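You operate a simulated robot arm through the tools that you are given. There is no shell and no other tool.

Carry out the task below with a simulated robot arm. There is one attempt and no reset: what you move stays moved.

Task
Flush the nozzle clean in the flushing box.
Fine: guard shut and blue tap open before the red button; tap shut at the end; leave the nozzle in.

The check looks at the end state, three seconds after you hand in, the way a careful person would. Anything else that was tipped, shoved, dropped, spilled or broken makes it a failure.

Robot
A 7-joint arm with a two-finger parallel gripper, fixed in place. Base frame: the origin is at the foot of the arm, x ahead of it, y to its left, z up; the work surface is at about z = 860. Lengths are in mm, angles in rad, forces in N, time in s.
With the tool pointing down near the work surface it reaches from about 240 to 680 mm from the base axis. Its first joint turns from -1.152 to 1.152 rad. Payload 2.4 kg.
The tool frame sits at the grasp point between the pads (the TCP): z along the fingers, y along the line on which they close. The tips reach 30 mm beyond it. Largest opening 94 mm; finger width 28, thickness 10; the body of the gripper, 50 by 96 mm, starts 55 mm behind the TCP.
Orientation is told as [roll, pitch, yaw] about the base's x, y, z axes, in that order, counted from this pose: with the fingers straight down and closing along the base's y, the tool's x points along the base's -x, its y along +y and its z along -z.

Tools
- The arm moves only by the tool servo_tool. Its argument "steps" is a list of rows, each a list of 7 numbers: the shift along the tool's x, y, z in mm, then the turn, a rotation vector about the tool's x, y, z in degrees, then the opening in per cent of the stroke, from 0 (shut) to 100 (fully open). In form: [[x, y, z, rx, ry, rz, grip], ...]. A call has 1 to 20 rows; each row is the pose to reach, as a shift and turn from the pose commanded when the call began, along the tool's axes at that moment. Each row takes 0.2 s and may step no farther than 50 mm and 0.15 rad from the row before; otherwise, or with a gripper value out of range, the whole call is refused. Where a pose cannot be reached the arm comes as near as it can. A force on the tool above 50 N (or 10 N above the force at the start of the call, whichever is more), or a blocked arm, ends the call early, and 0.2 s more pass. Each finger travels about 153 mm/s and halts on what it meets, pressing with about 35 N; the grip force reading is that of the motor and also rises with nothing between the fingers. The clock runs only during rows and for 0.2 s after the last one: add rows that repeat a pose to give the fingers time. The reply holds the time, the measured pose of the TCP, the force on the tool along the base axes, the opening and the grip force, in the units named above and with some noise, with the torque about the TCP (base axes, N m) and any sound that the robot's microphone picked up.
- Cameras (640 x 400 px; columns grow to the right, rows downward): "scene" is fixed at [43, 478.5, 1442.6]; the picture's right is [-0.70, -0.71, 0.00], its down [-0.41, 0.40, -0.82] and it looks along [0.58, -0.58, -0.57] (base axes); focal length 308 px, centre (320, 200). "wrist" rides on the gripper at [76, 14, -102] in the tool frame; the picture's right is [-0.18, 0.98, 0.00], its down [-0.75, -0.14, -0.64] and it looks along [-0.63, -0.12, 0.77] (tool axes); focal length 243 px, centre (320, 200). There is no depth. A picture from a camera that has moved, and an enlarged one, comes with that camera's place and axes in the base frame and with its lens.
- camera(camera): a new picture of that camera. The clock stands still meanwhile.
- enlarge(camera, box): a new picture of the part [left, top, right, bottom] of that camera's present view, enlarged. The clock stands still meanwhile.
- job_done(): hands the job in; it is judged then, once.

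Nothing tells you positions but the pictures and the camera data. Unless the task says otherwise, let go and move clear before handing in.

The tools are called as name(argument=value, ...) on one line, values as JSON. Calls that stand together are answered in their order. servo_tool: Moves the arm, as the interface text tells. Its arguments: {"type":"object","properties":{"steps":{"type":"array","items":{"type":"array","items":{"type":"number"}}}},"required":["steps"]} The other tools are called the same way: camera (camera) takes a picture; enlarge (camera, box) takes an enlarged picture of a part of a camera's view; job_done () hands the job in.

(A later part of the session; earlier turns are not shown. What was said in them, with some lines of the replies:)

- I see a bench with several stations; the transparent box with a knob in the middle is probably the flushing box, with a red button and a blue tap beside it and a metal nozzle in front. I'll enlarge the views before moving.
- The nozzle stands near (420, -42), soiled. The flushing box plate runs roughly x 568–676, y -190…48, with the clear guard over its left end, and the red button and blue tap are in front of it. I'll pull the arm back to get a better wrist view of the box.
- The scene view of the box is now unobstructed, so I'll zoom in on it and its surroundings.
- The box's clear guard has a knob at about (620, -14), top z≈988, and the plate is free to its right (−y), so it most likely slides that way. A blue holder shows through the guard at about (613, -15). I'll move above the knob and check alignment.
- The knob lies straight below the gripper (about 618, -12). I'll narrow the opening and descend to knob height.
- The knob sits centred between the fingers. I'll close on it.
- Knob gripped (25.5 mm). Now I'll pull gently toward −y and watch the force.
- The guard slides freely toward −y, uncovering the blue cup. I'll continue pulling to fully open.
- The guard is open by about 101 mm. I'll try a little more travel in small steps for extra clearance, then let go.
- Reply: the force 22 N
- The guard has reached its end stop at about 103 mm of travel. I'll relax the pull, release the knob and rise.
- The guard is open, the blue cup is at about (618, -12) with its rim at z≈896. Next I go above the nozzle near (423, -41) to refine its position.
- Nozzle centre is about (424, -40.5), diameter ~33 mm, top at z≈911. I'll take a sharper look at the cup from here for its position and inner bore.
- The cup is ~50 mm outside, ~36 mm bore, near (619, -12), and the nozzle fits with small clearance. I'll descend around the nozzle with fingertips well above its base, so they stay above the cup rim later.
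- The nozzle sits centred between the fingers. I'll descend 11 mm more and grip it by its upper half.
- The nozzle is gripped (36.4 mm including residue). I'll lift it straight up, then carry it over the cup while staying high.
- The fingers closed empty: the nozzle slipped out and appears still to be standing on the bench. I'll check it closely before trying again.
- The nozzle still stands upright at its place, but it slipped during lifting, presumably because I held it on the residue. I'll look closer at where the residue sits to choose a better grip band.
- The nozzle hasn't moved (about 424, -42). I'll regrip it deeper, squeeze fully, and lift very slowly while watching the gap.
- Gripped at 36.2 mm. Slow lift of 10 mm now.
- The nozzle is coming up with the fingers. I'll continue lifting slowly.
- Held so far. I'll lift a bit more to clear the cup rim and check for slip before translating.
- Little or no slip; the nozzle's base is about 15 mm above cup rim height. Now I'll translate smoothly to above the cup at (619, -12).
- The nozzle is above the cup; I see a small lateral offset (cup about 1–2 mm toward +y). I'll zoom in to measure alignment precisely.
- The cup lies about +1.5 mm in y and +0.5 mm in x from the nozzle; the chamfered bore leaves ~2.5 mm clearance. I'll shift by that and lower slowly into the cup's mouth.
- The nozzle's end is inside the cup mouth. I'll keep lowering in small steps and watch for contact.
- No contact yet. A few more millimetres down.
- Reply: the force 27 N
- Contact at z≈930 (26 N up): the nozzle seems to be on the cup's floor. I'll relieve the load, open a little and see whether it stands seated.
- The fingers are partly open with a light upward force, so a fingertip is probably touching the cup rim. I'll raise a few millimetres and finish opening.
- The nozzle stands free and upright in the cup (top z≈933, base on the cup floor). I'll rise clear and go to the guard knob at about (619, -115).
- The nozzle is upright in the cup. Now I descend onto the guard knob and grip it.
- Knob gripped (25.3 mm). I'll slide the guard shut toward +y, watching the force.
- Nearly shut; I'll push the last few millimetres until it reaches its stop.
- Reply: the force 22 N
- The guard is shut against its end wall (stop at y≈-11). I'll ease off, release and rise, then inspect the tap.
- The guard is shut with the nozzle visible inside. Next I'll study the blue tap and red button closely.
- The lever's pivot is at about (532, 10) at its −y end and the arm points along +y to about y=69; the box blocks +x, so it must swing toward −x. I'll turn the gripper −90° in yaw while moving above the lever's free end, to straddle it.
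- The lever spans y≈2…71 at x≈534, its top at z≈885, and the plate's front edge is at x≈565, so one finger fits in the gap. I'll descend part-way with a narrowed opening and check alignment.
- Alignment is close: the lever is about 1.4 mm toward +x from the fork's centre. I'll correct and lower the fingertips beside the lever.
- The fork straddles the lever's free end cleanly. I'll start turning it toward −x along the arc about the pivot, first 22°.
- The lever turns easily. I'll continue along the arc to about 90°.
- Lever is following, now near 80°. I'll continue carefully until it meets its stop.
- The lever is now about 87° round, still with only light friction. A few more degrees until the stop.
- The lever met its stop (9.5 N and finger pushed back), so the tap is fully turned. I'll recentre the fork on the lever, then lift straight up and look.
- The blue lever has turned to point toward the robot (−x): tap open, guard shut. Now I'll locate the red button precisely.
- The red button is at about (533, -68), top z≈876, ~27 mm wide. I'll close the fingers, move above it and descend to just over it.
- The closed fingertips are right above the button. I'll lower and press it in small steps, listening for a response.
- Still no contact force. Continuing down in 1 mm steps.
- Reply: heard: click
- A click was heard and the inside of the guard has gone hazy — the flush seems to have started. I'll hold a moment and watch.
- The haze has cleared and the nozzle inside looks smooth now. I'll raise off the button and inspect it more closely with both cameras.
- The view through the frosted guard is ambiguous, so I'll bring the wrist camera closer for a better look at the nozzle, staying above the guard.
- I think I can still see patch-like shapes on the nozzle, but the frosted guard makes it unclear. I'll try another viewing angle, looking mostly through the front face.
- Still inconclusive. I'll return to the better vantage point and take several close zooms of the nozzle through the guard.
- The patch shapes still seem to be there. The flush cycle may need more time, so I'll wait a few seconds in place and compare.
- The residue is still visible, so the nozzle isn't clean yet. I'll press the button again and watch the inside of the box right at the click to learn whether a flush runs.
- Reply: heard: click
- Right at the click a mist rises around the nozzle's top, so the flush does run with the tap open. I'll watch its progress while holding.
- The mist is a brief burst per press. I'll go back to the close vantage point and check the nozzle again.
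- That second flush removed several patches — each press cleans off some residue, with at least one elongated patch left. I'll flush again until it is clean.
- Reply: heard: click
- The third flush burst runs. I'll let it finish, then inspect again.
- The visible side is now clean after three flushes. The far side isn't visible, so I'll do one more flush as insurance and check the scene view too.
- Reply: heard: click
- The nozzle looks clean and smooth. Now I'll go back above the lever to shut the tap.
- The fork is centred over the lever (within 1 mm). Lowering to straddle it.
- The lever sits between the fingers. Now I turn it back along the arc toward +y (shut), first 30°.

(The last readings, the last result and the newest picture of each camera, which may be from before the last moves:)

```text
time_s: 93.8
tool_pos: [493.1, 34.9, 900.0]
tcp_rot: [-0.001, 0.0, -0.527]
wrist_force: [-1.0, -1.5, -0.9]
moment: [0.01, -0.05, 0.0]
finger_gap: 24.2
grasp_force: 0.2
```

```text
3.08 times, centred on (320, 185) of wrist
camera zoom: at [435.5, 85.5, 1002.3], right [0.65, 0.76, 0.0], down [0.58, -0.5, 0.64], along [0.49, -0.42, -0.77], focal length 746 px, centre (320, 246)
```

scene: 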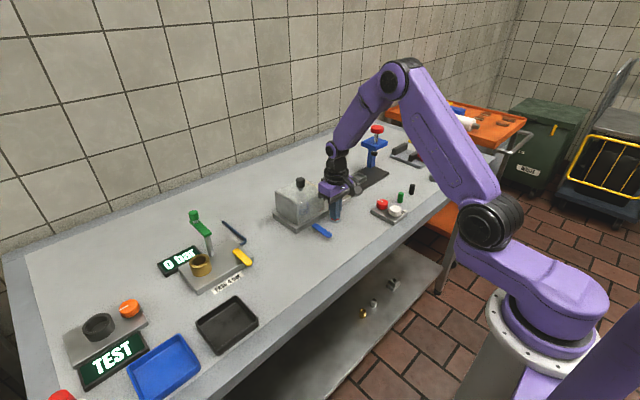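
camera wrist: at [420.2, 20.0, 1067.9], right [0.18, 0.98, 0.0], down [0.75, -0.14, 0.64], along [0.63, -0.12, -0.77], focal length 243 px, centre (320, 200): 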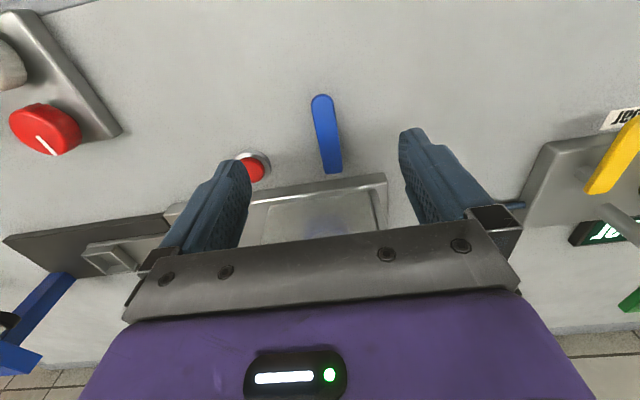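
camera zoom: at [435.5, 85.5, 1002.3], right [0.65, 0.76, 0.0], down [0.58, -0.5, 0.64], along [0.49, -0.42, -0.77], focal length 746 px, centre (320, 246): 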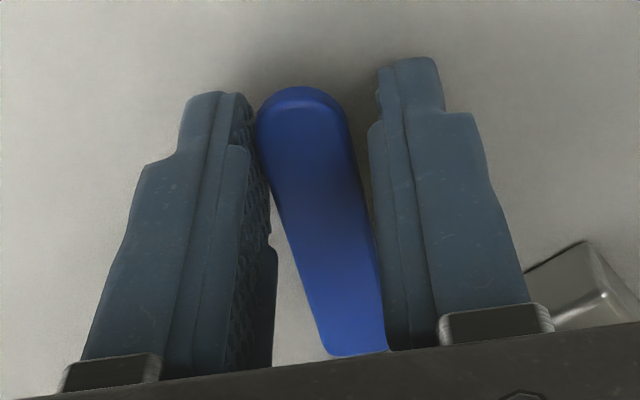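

Turning well. Continuing the remaining ~60°.

servo_tool(steps=[[-0.41, 6.2, 0, 0, 0, 7.5, 25], [-1.62, 12.29, 0, 0, 0, 15, 25], [-3.62, 18.18, 0, 0, 0, 22.5, 25], [-6.36, 23.75, 0, 0, 0, 30, 25], [-9.82, 28.92, 0, 0, 0, 37.5, 25], [-13.91, 33.59, 0, 0, 0, 45, 25], [-18.58, 37.69, 0, 0, 0, 52.5, 25], [-23.75, 41.14, 0, 0, 0, 60, 25]])

enlarge(camera="wrist", box=[220, 120, 420, 250])

enlarge(camera="scene", box=[265, 170, 355, 250])

```text
time_s: 95.6
tool_pos: [529.9, 69.4, 898.8]
tcp_rot: [-0.01, 0.0, -1.495]
wrist_force: [-0.5, 3.4, 0.1]
moment: [-0.24, -0.03, 0.17]
finger_gap: 23.6
grasp_force: 0.1
stopped in row 8: the force on the tool passed its limit at 53 N (the readings are from after the stop); the commanded pose is now the measured one
```

```text
3.08 times, centred on (320, 185) of wrist
camera zoom: at [540.2, 147.0, 1001.9], right [0.99, -0.11, -0.01], down [-0.08, -0.76, 0.64], along [-0.08, -0.64, -0.77], focal length 746 px, centre (320, 246)
```

zoom: 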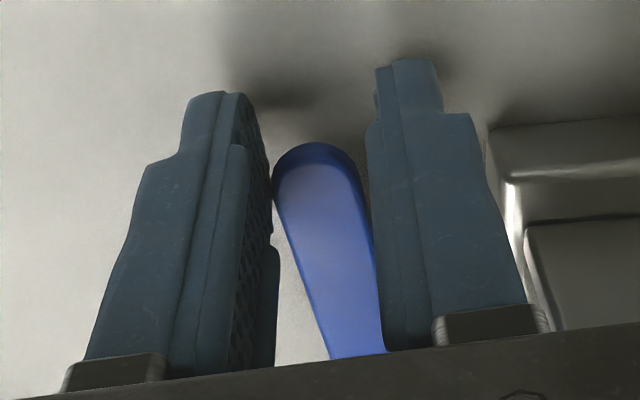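

```text
5.00 times, centred on (310, 210) of scene
camera zoom: at [43.1, 478.6, 1442.6], right [-0.7, -0.71, 0.0], down [-0.41, 0.4, -0.82], along [0.58, -0.58, -0.57], focal length 1541 px, centre (370, 150)
```

zoom: 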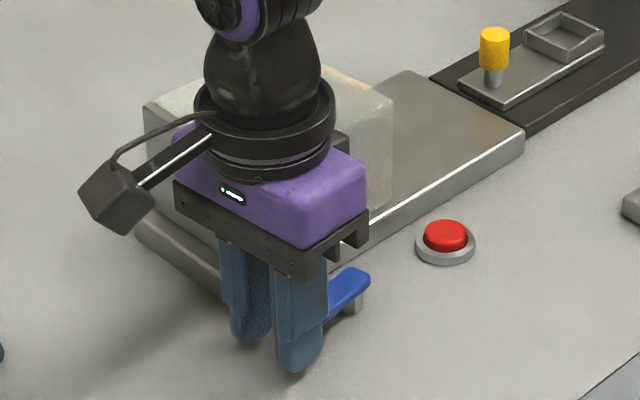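

The arm was blocked with the lever about 4° short of shut: the gripper body most likely grazed the top of the box's end wall, as it sits almost level with it. I'll raise a few millimetres, realign over the lever and check.

servo_tool(steps=[[0, 0, -3, 0, 0, 0, 25], [0, 0, -6, 0, 0.57, 0, 25], [-3, -0.2, -6.5, 0, 0.57, 1.5, 25], [-7, -0.5, -6.5, 0, 0.57, 3, 25], [-11, -0.8, -6.5, 0, 0.57, 4.3, 25], [-11, -0.8, -6.5, 0, 0.57, 4.3, 25]])

enlarge(camera="wrist", box=[220, 120, 420, 250])

camera(camera="scene")

```text
time_s: 97.0
tool_pos: [530.8, 57.7, 905.8]
tcp_rot: [-0.012, 0.014, -1.574]
wrist_force: [0.1, 0.8, 0.6]
moment: [0.01, 0.05, 0.0]
finger_gap: 23.3
grasp_force: 0.0
```

```text
3.08 times, centred on (320, 185) of wrist
camera zoom: at [546.8, 132.6, 1009.4], right [0.98, -0.19, -0.01], down [-0.14, -0.76, 0.63], along [-0.13, -0.62, -0.77], focal length 746 px, centre (320, 246)
```

zoom: 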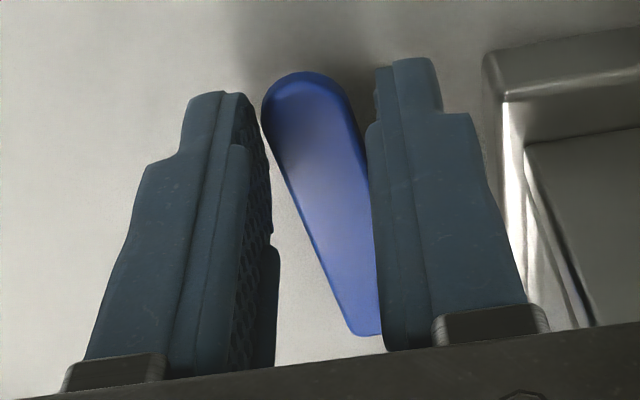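

```text
taken
```

scene: 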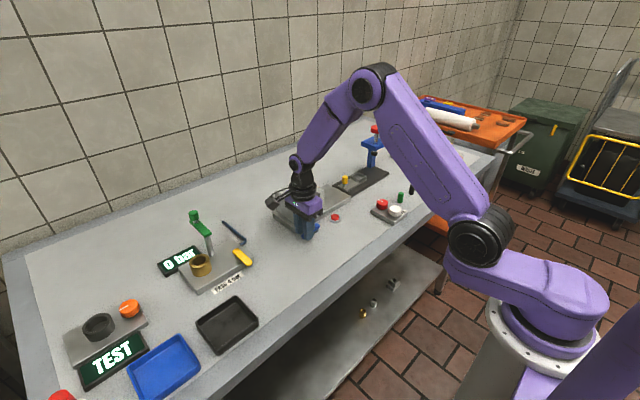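

Forces are clear and the lever is in the fork, still a few degrees short. I'll level the tool and push toward +x (shut) in small steps until it stops.

servo_tool(steps=[[0, 0, 0, -0.35, -0.4, 0, 25], [0, 0, 0, -0.69, -0.8, 0, 25], [0, 2, 0, -0.69, -0.8, 0, 25], [0, 4, 0, -0.69, -0.8, 0, 25], [0, 6, 0, -0.69, -0.8, 0, 25]])

enlarge(camera="wrist", box=[220, 120, 420, 250])

```text
time_s: 98.2
tool_pos: [537.1, 57.1, 906.3]
tcp_rot: [0.003, -0.002, -1.574]
wrist_force: [-2.1, -0.6, -0.3]
moment: [0.03, 0.02, 0.03]
finger_gap: 24.4
grasp_force: 0.8
```

```text
3.08 times, centred on (320, 185) of wrist
camera zoom: at [551.0, 134.5, 1008.3], right [0.98, -0.19, 0.0], down [-0.14, -0.75, 0.64], along [-0.12, -0.63, -0.77], focal length 746 px, centre (320, 246)
```

zoom: 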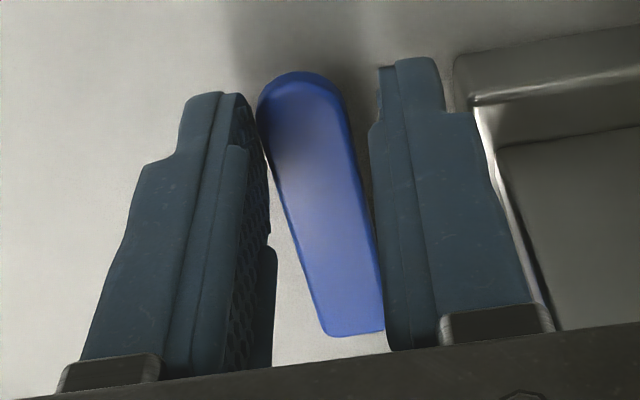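

servo_tool(steps=[[0, 1, 0, 0, 0, 0, 25], [0, 2, 0, 0, 0, 0, 25], [0, 3, 0, 0, 0, 0, 25]])

enlarge(camera="wrist", box=[220, 120, 420, 250])

```text
time_s: 99.0
tool_pos: [539.3, 57.2, 906.3]
tcp_rot: [0.001, -0.002, -1.574]
wrist_force: [-4.6, -1.3, 1.9]
moment: [-0.02, 0.12, 0.01]
finger_gap: 26.1
grasp_force: 1.8
```

```text
3.08 times, centred on (320, 185) of wrist
camera zoom: at [553.8, 134.4, 1008.6], right [0.98, -0.19, 0.0], down [-0.14, -0.75, 0.64], along [-0.12, -0.63, -0.77], focal length 746 px, centre (320, 246)
```

zoom: 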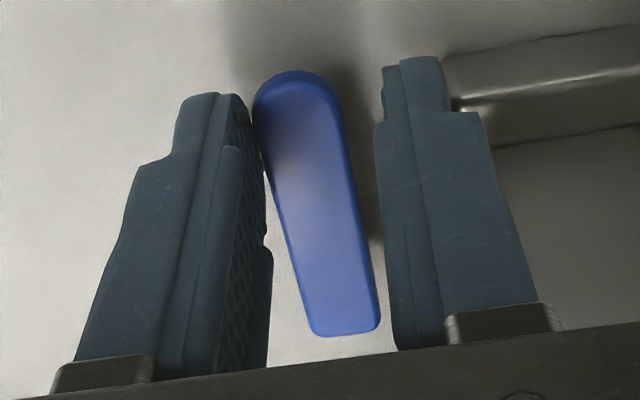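

The lever is back to its original line (x≈536 along its length) and force is rising at its stop. One more gentle push to be sure, then recentre and lift clear.

servo_tool(steps=[[0, 1, 0, 0, 0, 0, 25], [0, 2, 0, 0, 0, 0, 25]])

servo_tool(steps=[[0, -3, 0, 0, 0, 0, 28], [0, -5.5, 0, 0, 0, 0, 30], [0, -5.5, -4, 0, 0, 0, 30], [0, -5.5, -12, 0, 0, 0, 30], [0, -5.5, -30, 0, 0, 0, 30], [0, -5.5, -60, 0, 0, 0, 30], [0, -5.5, -100, 0, 0, 0, 40], [0, -5.5, -140, 0, 0, 0, 50], [0, -5.5, -140, 0, 0, 0, 50]])

camera(camera="wrist")

enlarge(camera="scene", box=[260, 165, 380, 250])

```text
time_s: 99.6
tool_pos: [541.2, 58.6, 907.3]
tcp_rot: [-0.003, -0.002, -1.574]
wrist_force: [-10.7, -1.2, 3.3]
moment: [-0.06, 0.3, -0.06]
finger_gap: 28.3
grasp_force: 4.1
```

```text
time_s: 101.6
tool_pos: [537.0, 61.3, 1044.5]
tcp_rot: [0.001, -0.001, -1.574]
wrist_force: [0.6, 0.2, -0.4]
moment: [-0.03, 0.0, 0.02]
finger_gap: 46.9
grasp_force: 0.0
```

```text
taken
camera wrist: at [550.2, 137.5, 1147.5], right [0.98, -0.19, 0.0], down [-0.14, -0.75, 0.64], along [-0.12, -0.63, -0.77], focal length 243 px, centre (320, 200)
```

wrist: 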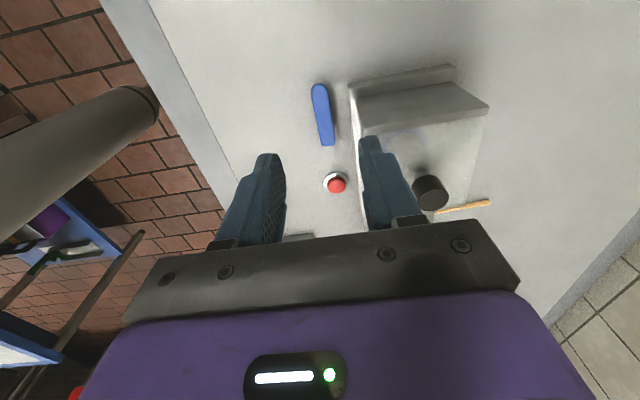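

```text
4.71 times, centred on (320, 208) of scene
camera zoom: at [43.0, 478.5, 1442.6], right [-0.7, -0.71, 0.0], down [-0.41, 0.4, -0.82], along [0.58, -0.58, -0.57], focal length 1450 px, centre (320, 165)
```

zoom: 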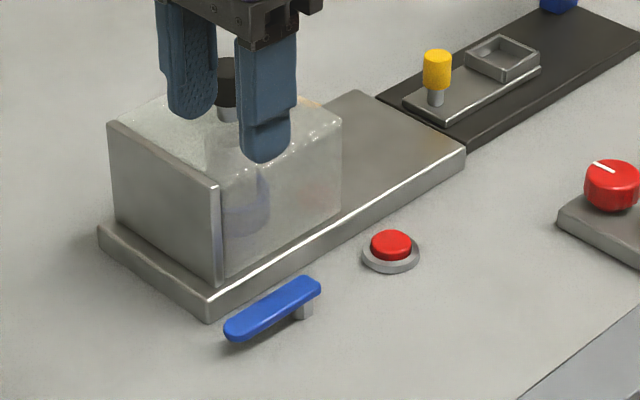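

The lever is exactly as at the start (tap shut), and the guard is shut. For a final check on the nozzle, I'll look at it through the guard top from the +y side.

servo_tool(steps=[[-8, 20, 0, 0, 0, 0, 70], [-16, 42, 0, 0, 0, 0, 100], [-22, 63, 0, 0, 0, 0, 100], [-22, 63, 0, 0, 0, 0, 100]])

camera(camera="wrist")

enlarge(camera="wrist", box=[280, 100, 370, 190])

```text
time_s: 102.6
tool_pos: [599.2, 38.3, 1045.0]
tcp_rot: [0.001, -0.002, -1.573]
wrist_force: [0.1, -0.6, 0.2]
moment: [-0.02, -0.01, 0.0]
finger_gap: 94.2
grasp_force: 0.1
```

```text
taken
camera wrist: at [613.6, 114.3, 1147.4], right [0.98, -0.19, 0.0], down [-0.14, -0.75, 0.64], along [-0.12, -0.63, -0.77], focal length 243 px, centre (320, 200)
```

wrist: 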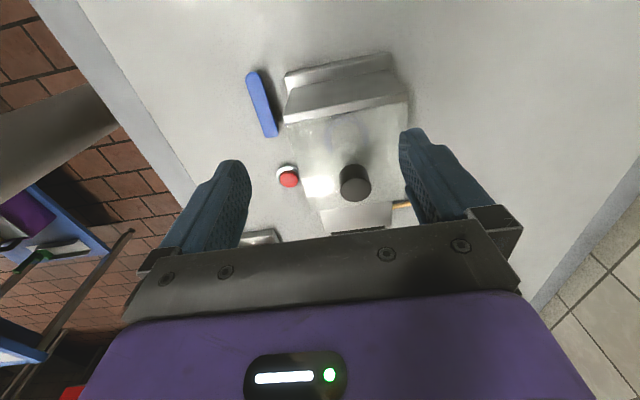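

```text
4.44 times, centred on (325, 145) of wrist
camera zoom: at [613.6, 114.3, 1147.4], right [0.98, -0.19, 0.0], down [-0.14, -0.75, 0.64], along [-0.12, -0.63, -0.77], focal length 1078 px, centre (298, 444)
```

zoom: 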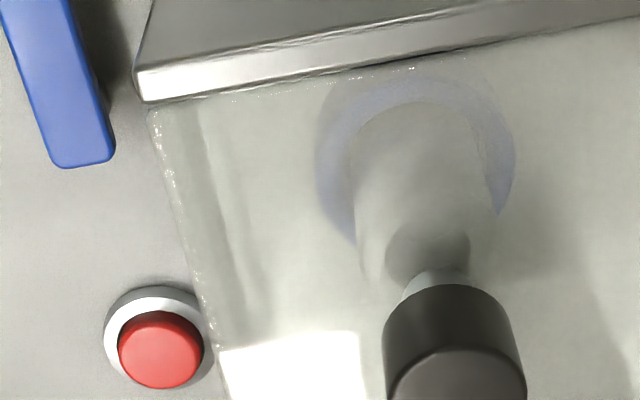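

enlarge(camera="wrist", box=[320, 110, 360, 160])

servo_tool(steps=[[-5, 15, 0, 0, 0, 0, 100], [-10, 35, 0, 0, 0, 0, 100], [-10, 45, 0, 0, 0, 0, 100], [-10, 45, 0, 0, 0, 0, 100]])

camera(camera="wrist")

enlarge(camera="wrist", box=[270, 100, 350, 180])

```text
8.00 times, centred on (340, 135) of wrist
camera zoom: at [613.6, 114.3, 1147.4], right [0.98, -0.19, 0.0], down [-0.14, -0.75, 0.64], along [-0.12, -0.63, -0.77], focal length 1941 px, centre (160, 720)
```

zoom: 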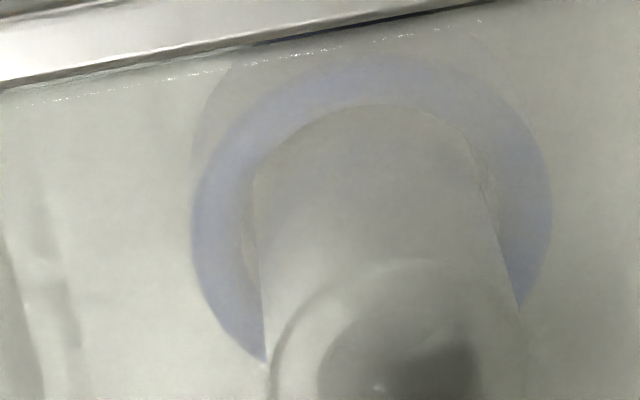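

```text
time_s: 103.6
tool_pos: [643.9, 27.4, 1046.9]
tcp_rot: [0.001, -0.003, -1.573]
wrist_force: [0.0, 0.1, 0.3]
moment: [-0.01, -0.04, -0.05]
finger_gap: 94.2
grasp_force: 0.1
```

```text
taken
camera wrist: at [658.2, 103.4, 1148.6], right [0.98, -0.19, 0.0], down [-0.14, -0.75, 0.64], along [-0.12, -0.63, -0.77], focal length 243 px, centre (320, 200)
```

wrist: 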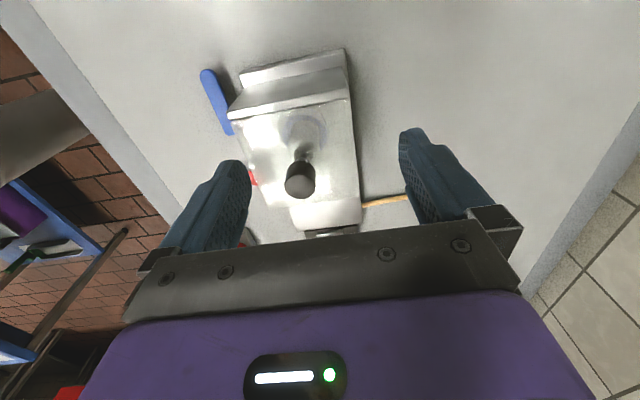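

```text
5.00 times, centred on (310, 140) of wrist
camera zoom: at [658.2, 103.4, 1148.6], right [0.98, -0.19, 0.0], down [-0.14, -0.75, 0.64], along [-0.12, -0.63, -0.77], focal length 1213 px, centre (370, 500)
```

zoom: 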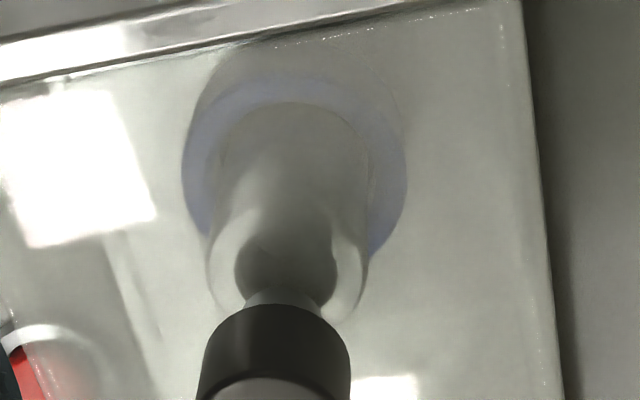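

The nozzle looks clean from this side too. Everything is in its final state, so I'll raise and retreat the arm to a clear home pose.

servo_tool(steps=[[0, 0, -30, 0, 0, 0, 100], [0, 0, -60, 0, 0, 0, 100], [0, 0, -90, 0, 0, 0, 100], [-1.5, -18, -90, 0, 0, -7.5, 100], [-3, -36, -90, 0, 0, -15, 100], [-4.5, -54, -90, 0, 0, -22.5, 100], [-6, -72, -90, 0, 0, -30, 100], [-7.5, -90, -90, 0, 0, -37.5, 100], [-9, -108, -90, 0, 0, -45, 100], [-10.5, -126, -90, 0, 0, -52.5, 100], [-12, -144, -90, 0, 0, -60, 100], [-13.5, -162, -90, 0, 0, -67.5, 100], [-15, -180, -90, 0, 0, -75, 100], [-17, -198, -90, 0, 0, -82.5, 100], [-20, -230, -90, 0, 0, -90, 100], [-24, -244, -90, 0, 0, -90, 100], [-24, -244, -90, 0, 0, -90, 100]])

camera(camera="scene")

enlarge(camera="scene", box=[260, 165, 380, 250])

enlarge(camera="scene", box=[285, 180, 325, 215])

```text
time_s: 107.2
tool_pos: [399.7, 1.8, 1135.7]
tcp_rot: [-0.002, -0.002, -0.001]
wrist_force: [-0.6, -0.9, 0.0]
moment: [0.01, 0.01, 0.01]
finger_gap: 94.0
grasp_force: 0.1
```

```text
taken
```

scene: 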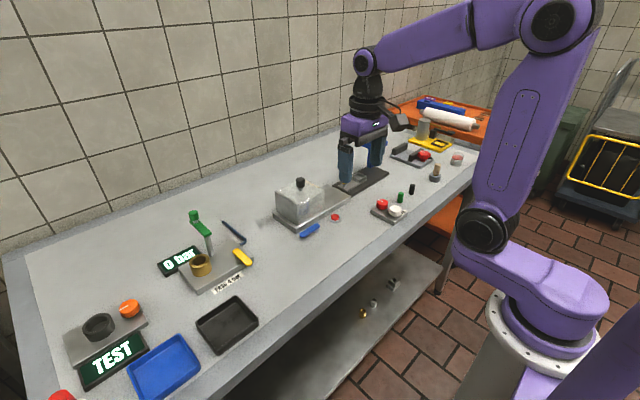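

```text
4.71 times, centred on (320, 208) of scene
camera zoom: at [43.0, 478.5, 1442.6], right [-0.7, -0.71, 0.0], down [-0.41, 0.4, -0.82], along [0.58, -0.58, -0.57], focal length 1450 px, centre (320, 165)
```

zoom: 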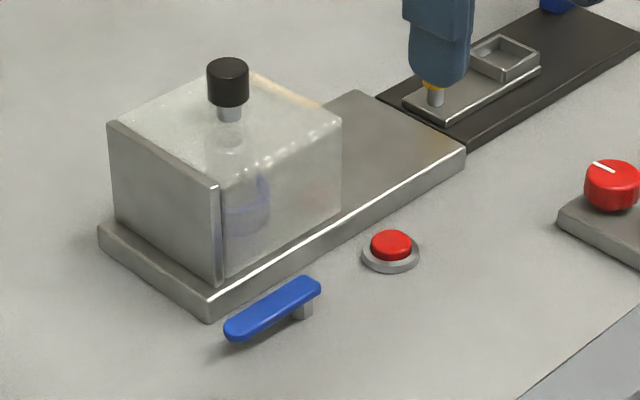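

```text
11.43 times, centred on (305, 198) of scene
camera zoom: at [43.0, 478.5, 1442.6], right [-0.7, -0.71, 0.0], down [-0.41, 0.4, -0.82], along [0.58, -0.58, -0.57], focal length 3523 px, centre (491, 229)
```

zoom: 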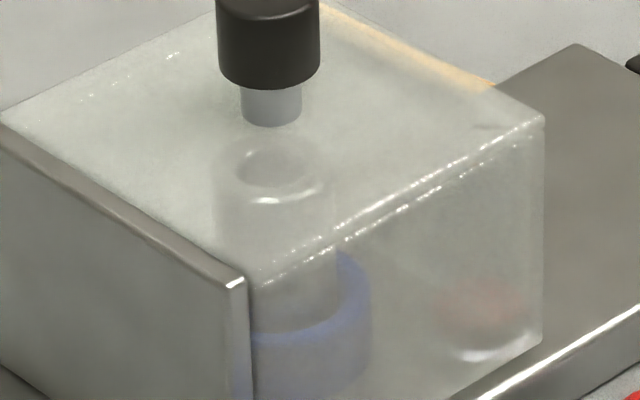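

The nozzle stands in the blue cup under the shut guard and looks clean. The tap lever is back at its original shut position, the arm is clear with the gripper open, and nothing else has moved. I'm handing in the job.

job_done()

```text
The job is handed in.
```

The nozzle is flushed and standing in the blue cup of the flushing box. The guard is shut, the blue tap is shut and the arm is clear.

- **Flushing:** One press of the red button did not clean it. I pressed four times in all, each time with the guard shut and the tap open. No residue was visible after the third press; the fourth was insurance.
- **What I couldn't see:** I checked the nozzle only through the frosted guard. It looks clean from the front and the left. I could not see its back or right side.
- **First lift:** My first grip slipped during the lift and left the nozzle standing where it was. The second, slower lift held.
- **Closing the tap:** The arm hit something at 53 N with the lever about 4° short of shut, probably the gripper grazing the box's end wall. I raised it and finished closing the lever to its stop. The box shows no sign of having shifted.
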